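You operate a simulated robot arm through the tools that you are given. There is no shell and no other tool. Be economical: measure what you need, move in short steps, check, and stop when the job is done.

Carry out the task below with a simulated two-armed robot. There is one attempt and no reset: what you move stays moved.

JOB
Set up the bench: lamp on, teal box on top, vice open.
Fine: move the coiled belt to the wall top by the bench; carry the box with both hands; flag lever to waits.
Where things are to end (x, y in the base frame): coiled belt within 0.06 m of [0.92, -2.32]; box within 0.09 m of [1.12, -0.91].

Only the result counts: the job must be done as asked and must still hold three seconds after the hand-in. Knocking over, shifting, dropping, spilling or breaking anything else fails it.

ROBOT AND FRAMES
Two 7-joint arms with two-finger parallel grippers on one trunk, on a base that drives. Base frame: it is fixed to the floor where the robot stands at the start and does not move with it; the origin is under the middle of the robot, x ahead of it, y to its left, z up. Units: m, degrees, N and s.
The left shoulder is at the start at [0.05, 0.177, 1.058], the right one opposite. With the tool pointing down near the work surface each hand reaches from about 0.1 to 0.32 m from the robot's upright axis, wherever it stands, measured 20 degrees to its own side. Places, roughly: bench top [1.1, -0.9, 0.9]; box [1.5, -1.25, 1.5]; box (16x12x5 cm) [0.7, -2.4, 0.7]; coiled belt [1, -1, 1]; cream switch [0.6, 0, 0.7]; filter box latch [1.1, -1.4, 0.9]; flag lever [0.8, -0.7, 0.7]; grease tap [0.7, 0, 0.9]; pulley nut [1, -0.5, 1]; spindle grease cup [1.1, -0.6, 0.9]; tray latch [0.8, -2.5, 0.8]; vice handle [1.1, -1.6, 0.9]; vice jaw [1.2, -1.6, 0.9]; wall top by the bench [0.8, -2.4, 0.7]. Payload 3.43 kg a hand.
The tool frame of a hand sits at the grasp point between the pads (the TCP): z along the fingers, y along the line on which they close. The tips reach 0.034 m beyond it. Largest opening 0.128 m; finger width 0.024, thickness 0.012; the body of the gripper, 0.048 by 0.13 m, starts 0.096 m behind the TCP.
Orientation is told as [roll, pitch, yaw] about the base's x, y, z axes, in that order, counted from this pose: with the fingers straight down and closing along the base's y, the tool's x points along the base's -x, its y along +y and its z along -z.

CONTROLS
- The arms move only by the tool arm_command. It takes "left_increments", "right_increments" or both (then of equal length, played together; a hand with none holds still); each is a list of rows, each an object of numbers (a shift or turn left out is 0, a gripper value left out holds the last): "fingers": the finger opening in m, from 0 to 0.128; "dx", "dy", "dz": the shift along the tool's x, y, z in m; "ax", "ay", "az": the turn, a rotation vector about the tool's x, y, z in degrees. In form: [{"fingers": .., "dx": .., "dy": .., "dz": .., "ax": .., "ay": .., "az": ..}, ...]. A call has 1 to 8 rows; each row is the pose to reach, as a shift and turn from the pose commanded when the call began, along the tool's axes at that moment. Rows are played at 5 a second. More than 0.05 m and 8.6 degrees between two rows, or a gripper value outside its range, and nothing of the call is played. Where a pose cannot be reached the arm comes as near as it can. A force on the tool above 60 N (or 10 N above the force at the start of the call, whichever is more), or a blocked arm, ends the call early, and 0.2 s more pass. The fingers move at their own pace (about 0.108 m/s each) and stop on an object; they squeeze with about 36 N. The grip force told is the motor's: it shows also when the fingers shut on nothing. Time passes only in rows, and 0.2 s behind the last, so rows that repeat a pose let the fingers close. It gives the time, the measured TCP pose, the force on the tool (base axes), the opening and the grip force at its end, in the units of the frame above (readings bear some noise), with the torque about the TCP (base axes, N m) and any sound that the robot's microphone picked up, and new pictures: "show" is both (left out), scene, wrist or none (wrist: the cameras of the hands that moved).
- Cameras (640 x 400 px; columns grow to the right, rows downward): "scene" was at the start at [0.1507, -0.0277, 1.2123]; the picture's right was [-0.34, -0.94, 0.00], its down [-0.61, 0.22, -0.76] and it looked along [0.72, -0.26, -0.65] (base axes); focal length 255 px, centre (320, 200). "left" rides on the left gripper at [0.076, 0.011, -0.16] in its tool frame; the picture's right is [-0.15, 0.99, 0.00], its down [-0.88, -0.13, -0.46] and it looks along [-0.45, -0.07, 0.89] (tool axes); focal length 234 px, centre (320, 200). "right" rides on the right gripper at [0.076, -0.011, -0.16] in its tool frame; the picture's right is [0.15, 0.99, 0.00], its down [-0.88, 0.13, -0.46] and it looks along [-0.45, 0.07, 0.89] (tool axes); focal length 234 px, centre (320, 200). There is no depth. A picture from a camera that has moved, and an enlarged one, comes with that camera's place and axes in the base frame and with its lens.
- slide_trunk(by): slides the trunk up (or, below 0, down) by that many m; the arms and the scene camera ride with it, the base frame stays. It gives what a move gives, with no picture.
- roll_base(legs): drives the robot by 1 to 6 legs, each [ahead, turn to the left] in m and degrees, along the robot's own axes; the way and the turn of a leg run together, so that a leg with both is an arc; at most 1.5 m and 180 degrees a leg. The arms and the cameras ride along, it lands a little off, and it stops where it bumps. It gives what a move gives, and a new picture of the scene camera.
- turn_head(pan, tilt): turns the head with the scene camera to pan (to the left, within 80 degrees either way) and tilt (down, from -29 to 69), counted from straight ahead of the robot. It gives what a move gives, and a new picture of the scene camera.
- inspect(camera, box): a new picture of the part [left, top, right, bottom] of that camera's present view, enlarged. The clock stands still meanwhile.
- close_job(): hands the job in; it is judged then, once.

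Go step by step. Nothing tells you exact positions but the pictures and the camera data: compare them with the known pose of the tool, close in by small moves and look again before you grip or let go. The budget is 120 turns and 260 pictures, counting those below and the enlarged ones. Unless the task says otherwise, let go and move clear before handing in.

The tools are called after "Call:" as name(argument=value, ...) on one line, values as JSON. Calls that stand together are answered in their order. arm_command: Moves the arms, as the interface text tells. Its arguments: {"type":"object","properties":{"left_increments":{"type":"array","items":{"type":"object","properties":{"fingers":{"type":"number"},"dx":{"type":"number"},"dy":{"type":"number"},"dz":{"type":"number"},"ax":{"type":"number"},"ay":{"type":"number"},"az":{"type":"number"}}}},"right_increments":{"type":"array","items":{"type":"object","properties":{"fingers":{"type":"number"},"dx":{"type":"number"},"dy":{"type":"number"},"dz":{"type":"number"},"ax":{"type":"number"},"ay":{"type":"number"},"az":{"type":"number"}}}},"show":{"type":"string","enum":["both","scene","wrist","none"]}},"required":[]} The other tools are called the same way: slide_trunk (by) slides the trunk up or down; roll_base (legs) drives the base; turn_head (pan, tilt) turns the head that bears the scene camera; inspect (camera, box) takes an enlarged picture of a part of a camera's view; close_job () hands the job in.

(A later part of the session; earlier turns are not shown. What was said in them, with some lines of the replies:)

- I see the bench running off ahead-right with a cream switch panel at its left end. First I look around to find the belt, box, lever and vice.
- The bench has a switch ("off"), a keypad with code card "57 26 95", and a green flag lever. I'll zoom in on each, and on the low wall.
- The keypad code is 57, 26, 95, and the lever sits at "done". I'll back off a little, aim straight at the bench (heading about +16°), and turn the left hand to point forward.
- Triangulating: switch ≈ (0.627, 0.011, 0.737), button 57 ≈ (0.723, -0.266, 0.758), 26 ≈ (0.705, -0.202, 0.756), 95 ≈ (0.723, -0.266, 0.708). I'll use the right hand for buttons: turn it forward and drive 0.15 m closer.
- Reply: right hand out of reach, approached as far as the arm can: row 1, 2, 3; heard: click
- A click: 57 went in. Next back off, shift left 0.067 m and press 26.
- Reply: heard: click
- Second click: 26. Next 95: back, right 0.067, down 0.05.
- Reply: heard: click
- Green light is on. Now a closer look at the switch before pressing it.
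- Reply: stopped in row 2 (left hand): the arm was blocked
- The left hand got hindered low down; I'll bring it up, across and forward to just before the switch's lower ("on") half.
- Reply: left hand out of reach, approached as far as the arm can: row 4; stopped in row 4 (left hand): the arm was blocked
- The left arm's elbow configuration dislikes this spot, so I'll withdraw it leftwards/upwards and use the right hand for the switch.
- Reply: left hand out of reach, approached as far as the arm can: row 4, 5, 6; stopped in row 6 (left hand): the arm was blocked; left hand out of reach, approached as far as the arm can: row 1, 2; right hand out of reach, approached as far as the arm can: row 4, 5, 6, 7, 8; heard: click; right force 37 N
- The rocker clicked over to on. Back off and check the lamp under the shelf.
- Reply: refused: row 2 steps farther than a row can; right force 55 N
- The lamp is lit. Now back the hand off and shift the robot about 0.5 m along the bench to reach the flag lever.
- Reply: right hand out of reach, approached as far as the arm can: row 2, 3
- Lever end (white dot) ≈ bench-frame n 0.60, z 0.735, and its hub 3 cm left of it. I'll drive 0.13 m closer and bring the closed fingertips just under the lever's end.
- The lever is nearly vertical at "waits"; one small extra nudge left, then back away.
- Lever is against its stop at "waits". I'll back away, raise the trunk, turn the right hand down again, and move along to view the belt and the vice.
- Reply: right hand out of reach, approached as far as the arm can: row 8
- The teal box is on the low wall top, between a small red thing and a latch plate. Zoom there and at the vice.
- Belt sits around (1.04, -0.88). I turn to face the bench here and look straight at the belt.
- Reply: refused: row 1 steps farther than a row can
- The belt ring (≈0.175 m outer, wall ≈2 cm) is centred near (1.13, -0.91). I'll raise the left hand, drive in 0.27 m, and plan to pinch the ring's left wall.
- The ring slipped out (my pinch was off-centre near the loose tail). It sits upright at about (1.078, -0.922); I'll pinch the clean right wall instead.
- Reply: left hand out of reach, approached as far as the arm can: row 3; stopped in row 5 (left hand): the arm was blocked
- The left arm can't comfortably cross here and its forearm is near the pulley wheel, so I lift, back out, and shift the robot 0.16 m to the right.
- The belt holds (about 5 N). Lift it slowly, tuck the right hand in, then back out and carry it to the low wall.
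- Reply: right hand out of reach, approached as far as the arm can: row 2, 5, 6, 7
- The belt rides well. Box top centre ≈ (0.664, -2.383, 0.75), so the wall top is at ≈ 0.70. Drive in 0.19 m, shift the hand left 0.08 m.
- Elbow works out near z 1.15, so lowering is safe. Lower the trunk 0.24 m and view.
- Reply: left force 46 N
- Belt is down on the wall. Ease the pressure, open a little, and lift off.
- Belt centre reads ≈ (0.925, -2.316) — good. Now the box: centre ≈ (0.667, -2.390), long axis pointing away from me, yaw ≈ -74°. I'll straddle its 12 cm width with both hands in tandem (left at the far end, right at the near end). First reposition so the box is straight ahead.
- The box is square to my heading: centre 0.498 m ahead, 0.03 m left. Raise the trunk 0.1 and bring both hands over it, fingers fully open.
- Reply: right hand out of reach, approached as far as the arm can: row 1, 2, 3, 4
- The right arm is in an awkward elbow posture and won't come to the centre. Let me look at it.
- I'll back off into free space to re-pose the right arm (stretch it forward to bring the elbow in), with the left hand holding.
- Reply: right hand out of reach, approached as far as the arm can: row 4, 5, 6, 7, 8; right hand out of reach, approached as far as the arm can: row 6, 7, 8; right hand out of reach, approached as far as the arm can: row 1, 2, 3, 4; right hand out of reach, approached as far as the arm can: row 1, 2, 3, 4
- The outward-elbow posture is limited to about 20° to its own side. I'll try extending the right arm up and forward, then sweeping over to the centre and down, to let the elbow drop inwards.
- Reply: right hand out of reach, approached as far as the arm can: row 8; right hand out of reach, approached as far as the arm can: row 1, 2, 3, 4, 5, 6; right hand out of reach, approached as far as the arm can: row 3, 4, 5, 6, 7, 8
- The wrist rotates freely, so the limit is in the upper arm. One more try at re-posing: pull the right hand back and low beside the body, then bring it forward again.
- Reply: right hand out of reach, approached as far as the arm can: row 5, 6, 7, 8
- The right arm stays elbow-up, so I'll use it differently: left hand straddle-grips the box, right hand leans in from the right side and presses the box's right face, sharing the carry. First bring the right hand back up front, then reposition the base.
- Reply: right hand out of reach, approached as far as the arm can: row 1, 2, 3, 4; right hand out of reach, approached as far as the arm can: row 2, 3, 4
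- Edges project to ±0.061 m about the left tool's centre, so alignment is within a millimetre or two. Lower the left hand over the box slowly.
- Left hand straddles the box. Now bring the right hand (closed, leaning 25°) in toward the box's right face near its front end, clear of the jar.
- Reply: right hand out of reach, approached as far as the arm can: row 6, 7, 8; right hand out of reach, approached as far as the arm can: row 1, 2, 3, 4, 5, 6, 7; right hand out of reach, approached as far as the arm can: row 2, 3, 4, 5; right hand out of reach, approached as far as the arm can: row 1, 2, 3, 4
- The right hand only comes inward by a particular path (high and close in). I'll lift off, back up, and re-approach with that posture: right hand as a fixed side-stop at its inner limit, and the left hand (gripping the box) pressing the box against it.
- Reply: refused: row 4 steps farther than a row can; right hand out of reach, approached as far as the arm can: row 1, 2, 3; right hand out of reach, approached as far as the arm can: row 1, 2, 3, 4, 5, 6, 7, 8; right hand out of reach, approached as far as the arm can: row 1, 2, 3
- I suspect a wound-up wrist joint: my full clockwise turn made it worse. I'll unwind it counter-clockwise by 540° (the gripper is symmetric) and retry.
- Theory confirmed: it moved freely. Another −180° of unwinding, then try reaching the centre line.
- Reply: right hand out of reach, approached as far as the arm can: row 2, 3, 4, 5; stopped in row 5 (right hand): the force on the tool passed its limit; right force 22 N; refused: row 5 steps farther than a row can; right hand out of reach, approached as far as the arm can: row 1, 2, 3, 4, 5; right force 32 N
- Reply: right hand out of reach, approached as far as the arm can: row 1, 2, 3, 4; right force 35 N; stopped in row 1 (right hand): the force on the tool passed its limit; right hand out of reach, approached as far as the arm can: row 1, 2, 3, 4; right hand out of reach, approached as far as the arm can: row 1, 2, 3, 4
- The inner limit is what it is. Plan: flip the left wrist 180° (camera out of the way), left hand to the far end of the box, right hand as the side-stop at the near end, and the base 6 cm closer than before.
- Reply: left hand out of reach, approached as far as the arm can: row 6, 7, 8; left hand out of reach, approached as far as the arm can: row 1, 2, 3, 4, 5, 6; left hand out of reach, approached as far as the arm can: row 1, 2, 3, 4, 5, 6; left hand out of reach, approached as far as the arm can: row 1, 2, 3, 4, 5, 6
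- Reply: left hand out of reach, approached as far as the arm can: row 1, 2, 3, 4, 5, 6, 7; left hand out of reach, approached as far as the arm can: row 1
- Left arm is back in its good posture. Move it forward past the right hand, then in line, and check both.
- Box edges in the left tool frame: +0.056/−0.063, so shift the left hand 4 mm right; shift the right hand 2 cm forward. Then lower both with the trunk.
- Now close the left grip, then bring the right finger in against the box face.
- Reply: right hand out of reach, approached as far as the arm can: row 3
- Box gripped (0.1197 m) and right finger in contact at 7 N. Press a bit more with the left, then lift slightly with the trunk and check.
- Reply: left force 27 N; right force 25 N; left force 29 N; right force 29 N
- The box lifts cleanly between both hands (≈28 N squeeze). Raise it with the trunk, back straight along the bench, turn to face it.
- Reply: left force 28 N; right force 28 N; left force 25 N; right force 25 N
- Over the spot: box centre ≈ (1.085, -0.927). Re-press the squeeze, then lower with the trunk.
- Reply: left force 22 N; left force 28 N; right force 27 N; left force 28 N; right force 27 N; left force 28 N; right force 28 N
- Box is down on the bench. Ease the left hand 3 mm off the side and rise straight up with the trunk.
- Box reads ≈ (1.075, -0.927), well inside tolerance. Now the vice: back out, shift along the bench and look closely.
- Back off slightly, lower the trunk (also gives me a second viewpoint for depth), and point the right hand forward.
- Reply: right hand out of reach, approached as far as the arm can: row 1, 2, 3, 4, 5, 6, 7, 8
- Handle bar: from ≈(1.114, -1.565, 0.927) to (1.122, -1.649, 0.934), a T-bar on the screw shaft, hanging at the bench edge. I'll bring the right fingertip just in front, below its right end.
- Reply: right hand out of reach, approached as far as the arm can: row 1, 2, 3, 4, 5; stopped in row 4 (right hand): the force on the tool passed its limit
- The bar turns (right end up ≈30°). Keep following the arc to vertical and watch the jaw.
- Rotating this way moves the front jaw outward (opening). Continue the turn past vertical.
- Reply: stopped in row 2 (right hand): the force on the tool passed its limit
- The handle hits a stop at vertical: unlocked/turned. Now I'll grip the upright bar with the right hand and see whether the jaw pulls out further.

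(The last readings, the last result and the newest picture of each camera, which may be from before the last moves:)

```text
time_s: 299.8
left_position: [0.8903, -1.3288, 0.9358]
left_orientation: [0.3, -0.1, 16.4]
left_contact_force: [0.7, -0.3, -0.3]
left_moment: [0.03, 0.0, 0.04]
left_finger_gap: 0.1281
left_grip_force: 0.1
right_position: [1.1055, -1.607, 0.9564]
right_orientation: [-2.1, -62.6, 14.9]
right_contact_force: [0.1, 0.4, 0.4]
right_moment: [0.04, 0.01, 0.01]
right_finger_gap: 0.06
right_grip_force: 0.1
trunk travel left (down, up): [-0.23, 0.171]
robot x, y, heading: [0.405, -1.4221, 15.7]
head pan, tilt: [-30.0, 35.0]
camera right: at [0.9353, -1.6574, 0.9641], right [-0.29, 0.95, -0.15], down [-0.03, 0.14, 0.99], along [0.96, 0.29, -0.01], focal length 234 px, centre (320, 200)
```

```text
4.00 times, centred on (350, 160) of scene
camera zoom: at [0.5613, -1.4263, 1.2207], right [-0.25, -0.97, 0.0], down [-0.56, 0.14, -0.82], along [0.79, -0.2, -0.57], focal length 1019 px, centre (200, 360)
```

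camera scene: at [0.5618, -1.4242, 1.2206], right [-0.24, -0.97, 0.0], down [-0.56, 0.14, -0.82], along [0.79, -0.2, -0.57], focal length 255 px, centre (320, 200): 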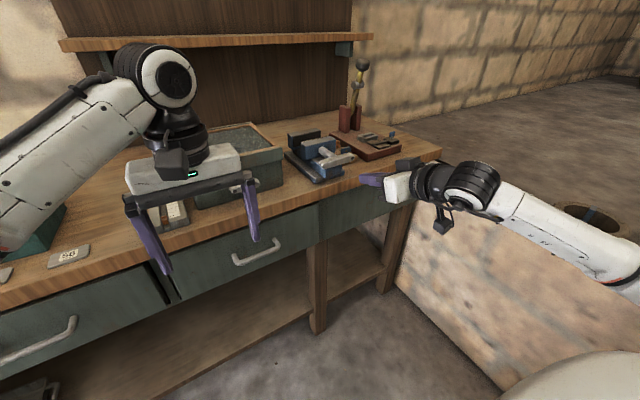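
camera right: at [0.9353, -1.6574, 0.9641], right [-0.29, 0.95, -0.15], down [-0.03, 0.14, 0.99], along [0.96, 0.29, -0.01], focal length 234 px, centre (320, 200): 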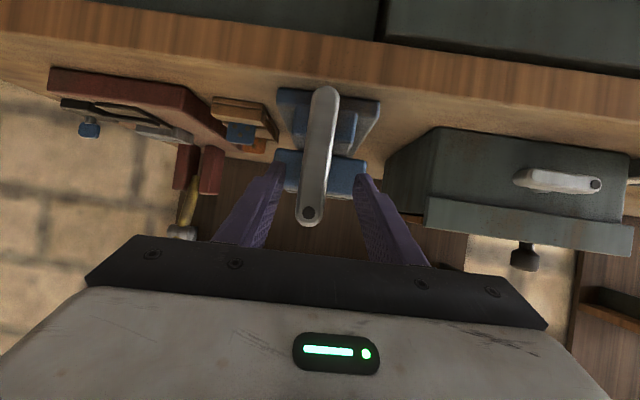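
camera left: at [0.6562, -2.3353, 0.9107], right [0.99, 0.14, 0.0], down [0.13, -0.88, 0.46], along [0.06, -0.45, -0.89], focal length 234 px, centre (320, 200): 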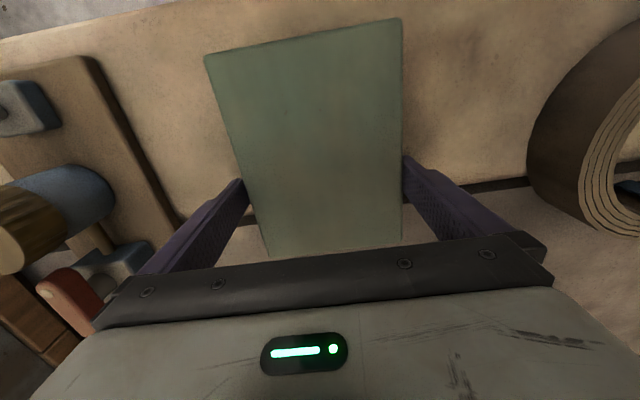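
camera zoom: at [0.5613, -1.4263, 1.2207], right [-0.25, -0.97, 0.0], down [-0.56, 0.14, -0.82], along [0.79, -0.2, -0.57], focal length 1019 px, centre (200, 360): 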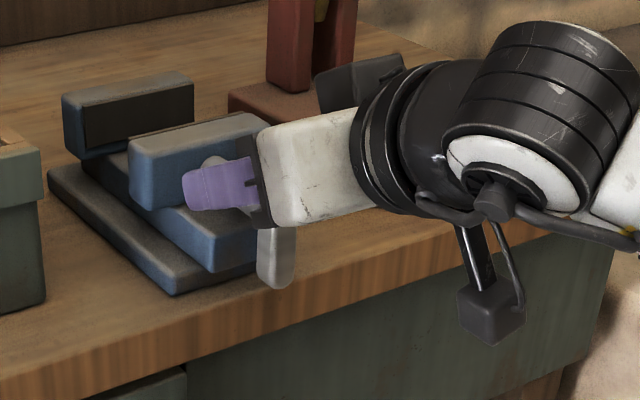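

Call:
arm_command(right_increments=[{"fingers": 0}, {"fingers": 0}, {"dx": 0.0023, "dz": -0.0044}, {"dx": 0.0047, "dz": -0.0088}, {"dx": 0.007, "dz": -0.0132}, {"dx": 0.0117, "dz": -0.022}, {"dx": 0.0164, "dz": -0.0309}], show="wrist")

Call:
inspect(camera="scene", box=[270, 110, 430, 210])

```text
time_s: 301.4
left_position: [0.8927, -1.3306, 0.9356]
left_orientation: [0.4, 0.3, 16.4]
left_contact_force: [0.3, -0.5, 0.4]
left_moment: [-0.02, 0.03, 0.01]
left_finger_gap: 0.1279
left_grip_force: 0.0
right_position: [1.0731, -1.6205, 0.9554]
right_orientation: [-2.5, -62.6, 14.8]
right_contact_force: [32.9, -9.1, 8.2]
right_moment: [0.39, -0.06, 0.47]
right_finger_gap: 0.0212
right_grip_force: 44.9
trunk travel left (down, up): [-0.23, 0.171]
robot x, y, heading: [0.4095, -1.4226, 15.4]
head pan, tilt: [-30.0, 35.0]
camera right: at [0.9033, -1.6688, 0.962], right [-0.28, 0.95, -0.15], down [-0.03, 0.15, 0.99], along [0.96, 0.28, -0.01], focal length 234 px, centre (320, 200)
```

right: 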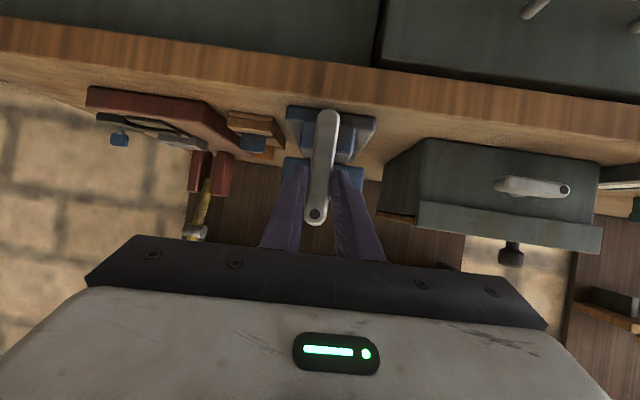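

```text
4.00 times, centred on (350, 160) of scene
camera zoom: at [0.5635, -1.4271, 1.2202], right [-0.25, -0.97, 0.0], down [-0.56, 0.14, -0.82], along [0.79, -0.2, -0.58], focal length 1019 px, centre (200, 360)
```

zoom: 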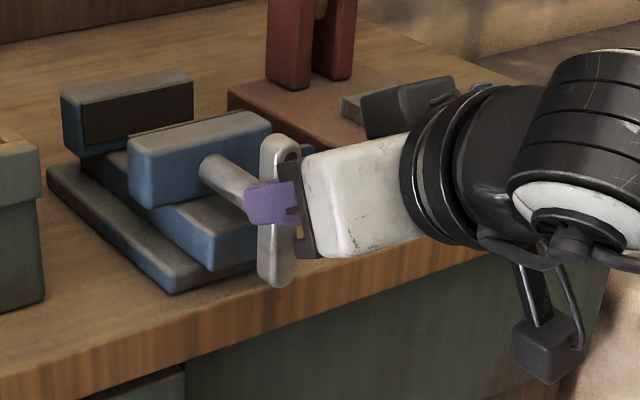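

The jaw doesn't slide freely: it is driven by the handle, which is at its stop (jaw ≈1.4 cm further open). Release, back away and do a final check.

Call:
arm_command(right_increments=[{"dx": -0.004, "dz": 0.006, "fingers": 0.06}, {"dx": -0.004, "dz": 0.006, "fingers": 0.06}, {"dx": 0.012, "dz": -0.024}, {"dx": 0.033, "dz": -0.062}, {"dx": 0.055, "dz": -0.1}, {"dx": 0.06, "dz": -0.14}], show="none")

Call:
inspect(camera="scene", box=[270, 110, 430, 210])

Call:
roll_base(legs=[[-0.3, 0]])

Call:
turn_head(pan=10, tilt=15)

Call:
turn_head(pan=-65, tilt=25)

```text
time_s: 302.8
left_position: [0.8902, -1.3305, 0.9363]
left_orientation: [0.2, 0.0, 16.4]
left_contact_force: [0.2, -1.4, -0.2]
left_moment: [-0.01, 0.02, 0.0]
left_finger_gap: 0.128
left_grip_force: 0.1
right_position: [0.9418, -1.6584, 0.9699]
right_orientation: [-1.7, -62.5, 14.7]
right_contact_force: [-0.3, 0.3, 0.0]
right_moment: [-0.01, 0.01, 0.02]
right_finger_gap: 0.0602
right_grip_force: 0.1
right hand out of reach, approached as far as the arm can: row 6
trunk travel left (down, up): [-0.23, 0.171]
robot x, y, heading: [0.4059, -1.421, 15.9]
head pan, tilt: [-30.0, 35.0]
```

```text
4.00 times, centred on (350, 160) of scene
camera zoom: at [0.5611, -1.4263, 1.2207], right [-0.25, -0.97, 0.0], down [-0.56, 0.14, -0.82], along [0.79, -0.2, -0.57], focal length 1019 px, centre (200, 360)
```

zoom: 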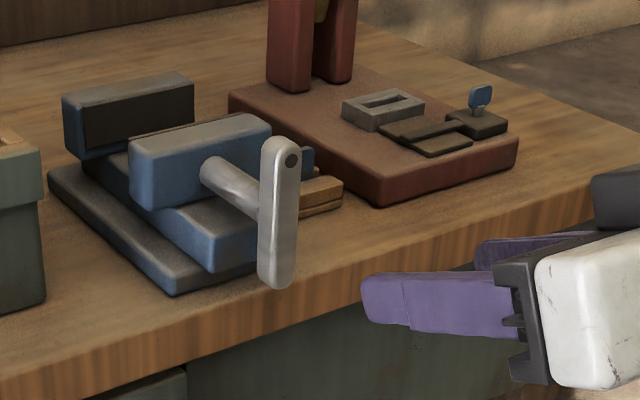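

```text
time_s: 304.8
left_position: [0.6052, -1.4075, 0.9361]
left_orientation: [0.3, 0.0, 16.8]
left_contact_force: [-1.4, -0.4, 0.3]
left_moment: [0.02, -0.03, -0.03]
left_finger_gap: 0.1281
left_grip_force: 0.1
right_position: [0.6591, -1.7384, 0.9699]
right_orientation: [-1.9, -62.6, 15.2]
right_contact_force: [0.4, 0.8, -0.3]
right_moment: [0.02, 0.0, 0.01]
right_finger_gap: 0.0599
right_grip_force: 0.0
trunk travel left (down, up): [-0.23, 0.171]
robot x, y, heading: [0.1209, -1.5025, 16.2]
head pan, tilt: [-30.0, 35.0]
camera scene: at [0.2758, -1.5065, 1.2208], right [-0.24, -0.97, 0.0], down [-0.56, 0.14, -0.82], along [0.8, -0.2, -0.57], focal length 255 px, centre (320, 200)
```

scene: 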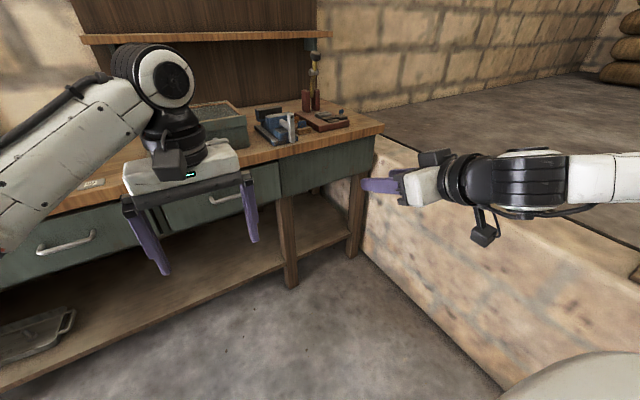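

```text
time_s: 305.9
left_position: [0.6032, -1.4076, 0.9364]
left_orientation: [0.4, 0.0, 16.9]
left_contact_force: [-0.2, 0.6, 0.0]
left_moment: [0.0, 0.0, 0.01]
left_finger_gap: 0.1277
left_grip_force: 0.0
right_position: [0.6587, -1.7385, 0.9699]
right_orientation: [-1.9, -62.5, 15.2]
right_contact_force: [-0.4, -0.1, 0.3]
right_moment: [-0.02, -0.01, 0.02]
right_finger_gap: 0.0601
right_grip_force: 0.1
trunk travel left (down, up): [-0.23, 0.171]
robot x, y, heading: [0.1248, -1.5046, 16.1]
head pan, tilt: [10.0, 15.0]
camera scene: at [0.2746, -1.4442, 1.2526], right [0.44, -0.9, 0.0], down [-0.23, -0.11, -0.97], along [0.87, 0.42, -0.26], focal length 255 px, centre (320, 200)
```

scene: 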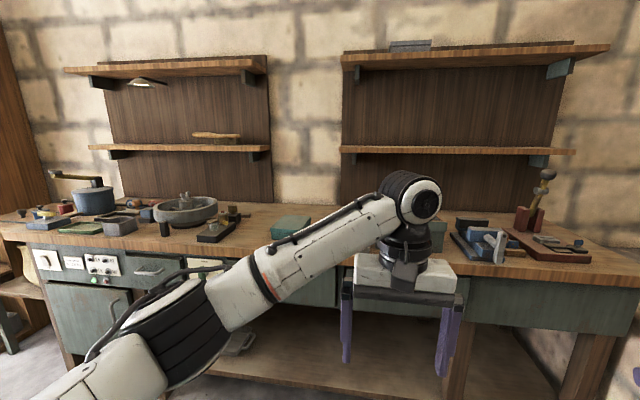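

```text
time_s: 307.3
left_position: [0.604, -1.4085, 0.936]
left_orientation: [0.3, 0.0, 16.8]
left_contact_force: [-0.7, -0.2, 1.1]
left_moment: [-0.05, 0.02, -0.02]
left_finger_gap: 0.1281
left_grip_force: 0.0
right_position: [0.6589, -1.7388, 0.969]
right_orientation: [-2.0, -62.6, 15.3]
right_contact_force: [-0.2, 1.4, 0.2]
right_moment: [-0.02, 0.03, 0.02]
right_finger_gap: 0.06
right_grip_force: 0.0
trunk travel left (down, up): [-0.23, 0.171]
robot x, y, heading: [0.1206, -1.5071, 16.0]
head pan, tilt: [-65.0, 25.0]
camera scene: at [0.2511, -1.5546, 1.2365], right [-0.75, -0.66, 0.0], down [-0.28, 0.32, -0.91], along [0.6, -0.68, -0.42], focal length 255 px, centre (320, 200)
```

scene: 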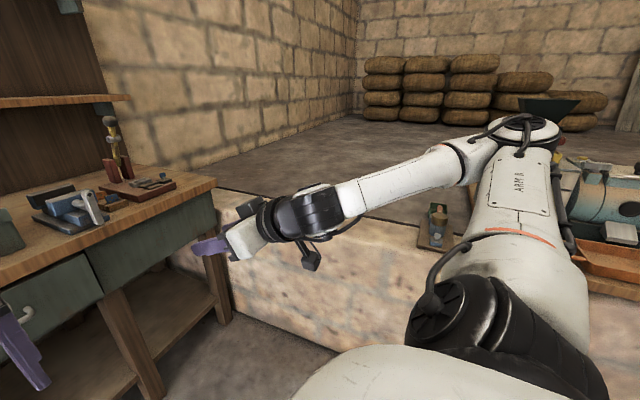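

Call:
turn_head(pan=25, tilt=10)

Call:
inspect(camera="scene", box=[200, 40, 440, 190])

Call:
inspect(camera="scene", box=[200, 180, 440, 330])

Call:
turn_head(pan=-80, tilt=35)

```text
time_s: 309.0
left_position: [0.6056, -1.4082, 0.9363]
left_orientation: [0.3, 0.0, 16.8]
left_contact_force: [0.1, 0.0, 0.1]
left_moment: [0.03, 0.02, 0.0]
left_finger_gap: 0.1279
left_grip_force: 0.0
right_position: [0.6587, -1.7381, 0.969]
right_orientation: [-1.9, -62.3, 15.2]
right_contact_force: [0.8, -1.0, 0.0]
right_moment: [0.01, -0.01, -0.03]
right_finger_gap: 0.06
right_grip_force: 0.0
trunk travel left (down, up): [-0.23, 0.171]
robot x, y, heading: [0.1229, -1.5075, 15.9]
head pan, tilt: [25.0, 10.0]
camera scene: at [0.2608, -1.4241, 1.2608], right [0.66, -0.76, 0.0], down [-0.13, -0.11, -0.98], along [0.74, 0.65, -0.17], focal length 255 px, centre (320, 200)
```

scene: 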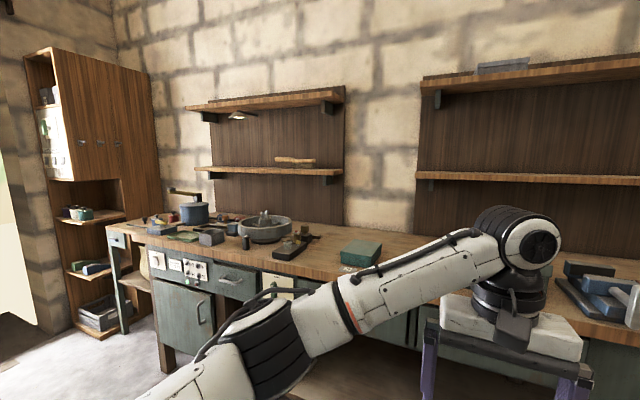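

```text
2.67 times, centred on (320, 115) of scene
camera zoom: at [0.2608, -1.4241, 1.2608], right [0.66, -0.76, 0.0], down [-0.13, -0.11, -0.98], along [0.74, 0.65, -0.17], focal length 680 px, centre (320, 427)
```

zoom: 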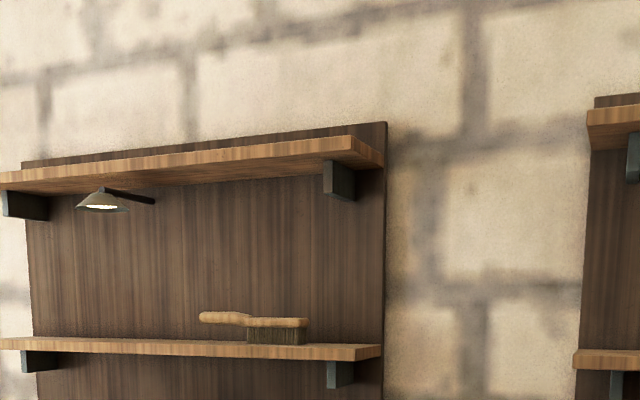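

```text
2.67 times, centred on (320, 255) of scene
camera zoom: at [0.2608, -1.4241, 1.2608], right [0.66, -0.76, 0.0], down [-0.13, -0.11, -0.98], along [0.74, 0.65, -0.17], focal length 680 px, centre (320, 53)
```

zoom: 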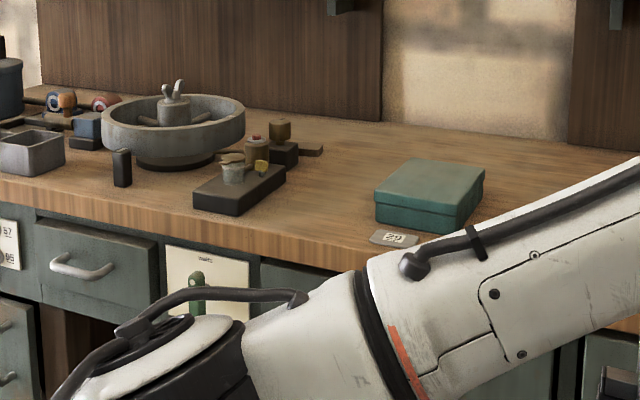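

```text
time_s: 310.8
left_position: [0.6047, -1.4087, 0.936]
left_orientation: [0.3, 0.0, 16.7]
left_contact_force: [-0.5, -0.1, -0.1]
left_moment: [0.01, 0.0, 0.02]
left_finger_gap: 0.1279
left_grip_force: 0.0
right_position: [0.6597, -1.738, 0.9696]
right_orientation: [-1.8, -62.5, 15.1]
right_contact_force: [-0.1, 1.1, 0.7]
right_moment: [-0.01, 0.02, 0.01]
right_finger_gap: 0.0602
right_grip_force: 0.1
trunk travel left (down, up): [-0.23, 0.171]
robot x, y, heading: [0.1217, -1.5029, 15.9]
head pan, tilt: [-80.0, 35.0]
camera scene: at [0.2293, -1.5642, 1.2207], right [-0.9, -0.44, 0.0], down [-0.25, 0.52, -0.82], along [0.36, -0.74, -0.57], focal length 255 px, centre (320, 200)
```

scene: 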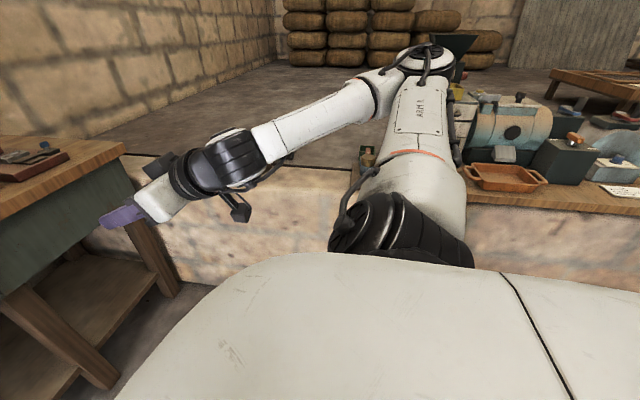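

Everything checked looks right: the lamp is lit, the lever is at waits, the teal box is on the bench, the vice is turned open, and the belt was on the wall when last seen. Both hands are clear, so I'm handing in.

Call:
close_job()

```text
The job is handed in.
```

I handed the job in with every item done, though two points are less certain than the rest.

- **Lamp:** on. I entered key code 57, 26, 95, pressed the switch to on, and saw the lamp lit in the last check.
- **Flag lever:** at waits, pushed up against its stop.
- **Coiled belt:** on the wall top at about (0.925, -2.316). It slipped from the first grip and dropped back onto the bench, upright, before I carried it over. My arm blocked the view of it in the final check, so this is from earlier views.
- **Teal box:** on the bench at about (1.075, -0.927), roughly 0.05 m from the target. The right arm could not reach across to straddle the box. The left hand gripped it and the right hand pressed on its side for the whole carry. That pressure fell to about 1 N near the end, and I restored it before lowering.
- **Vice:** the handle is turned a quarter turn to its stop, which moved the jaw about 1.4 cm further open. Pulling on the handle afterwards moved the jaw no further, so I took this as fully open, but nothing on the vice confirms it.
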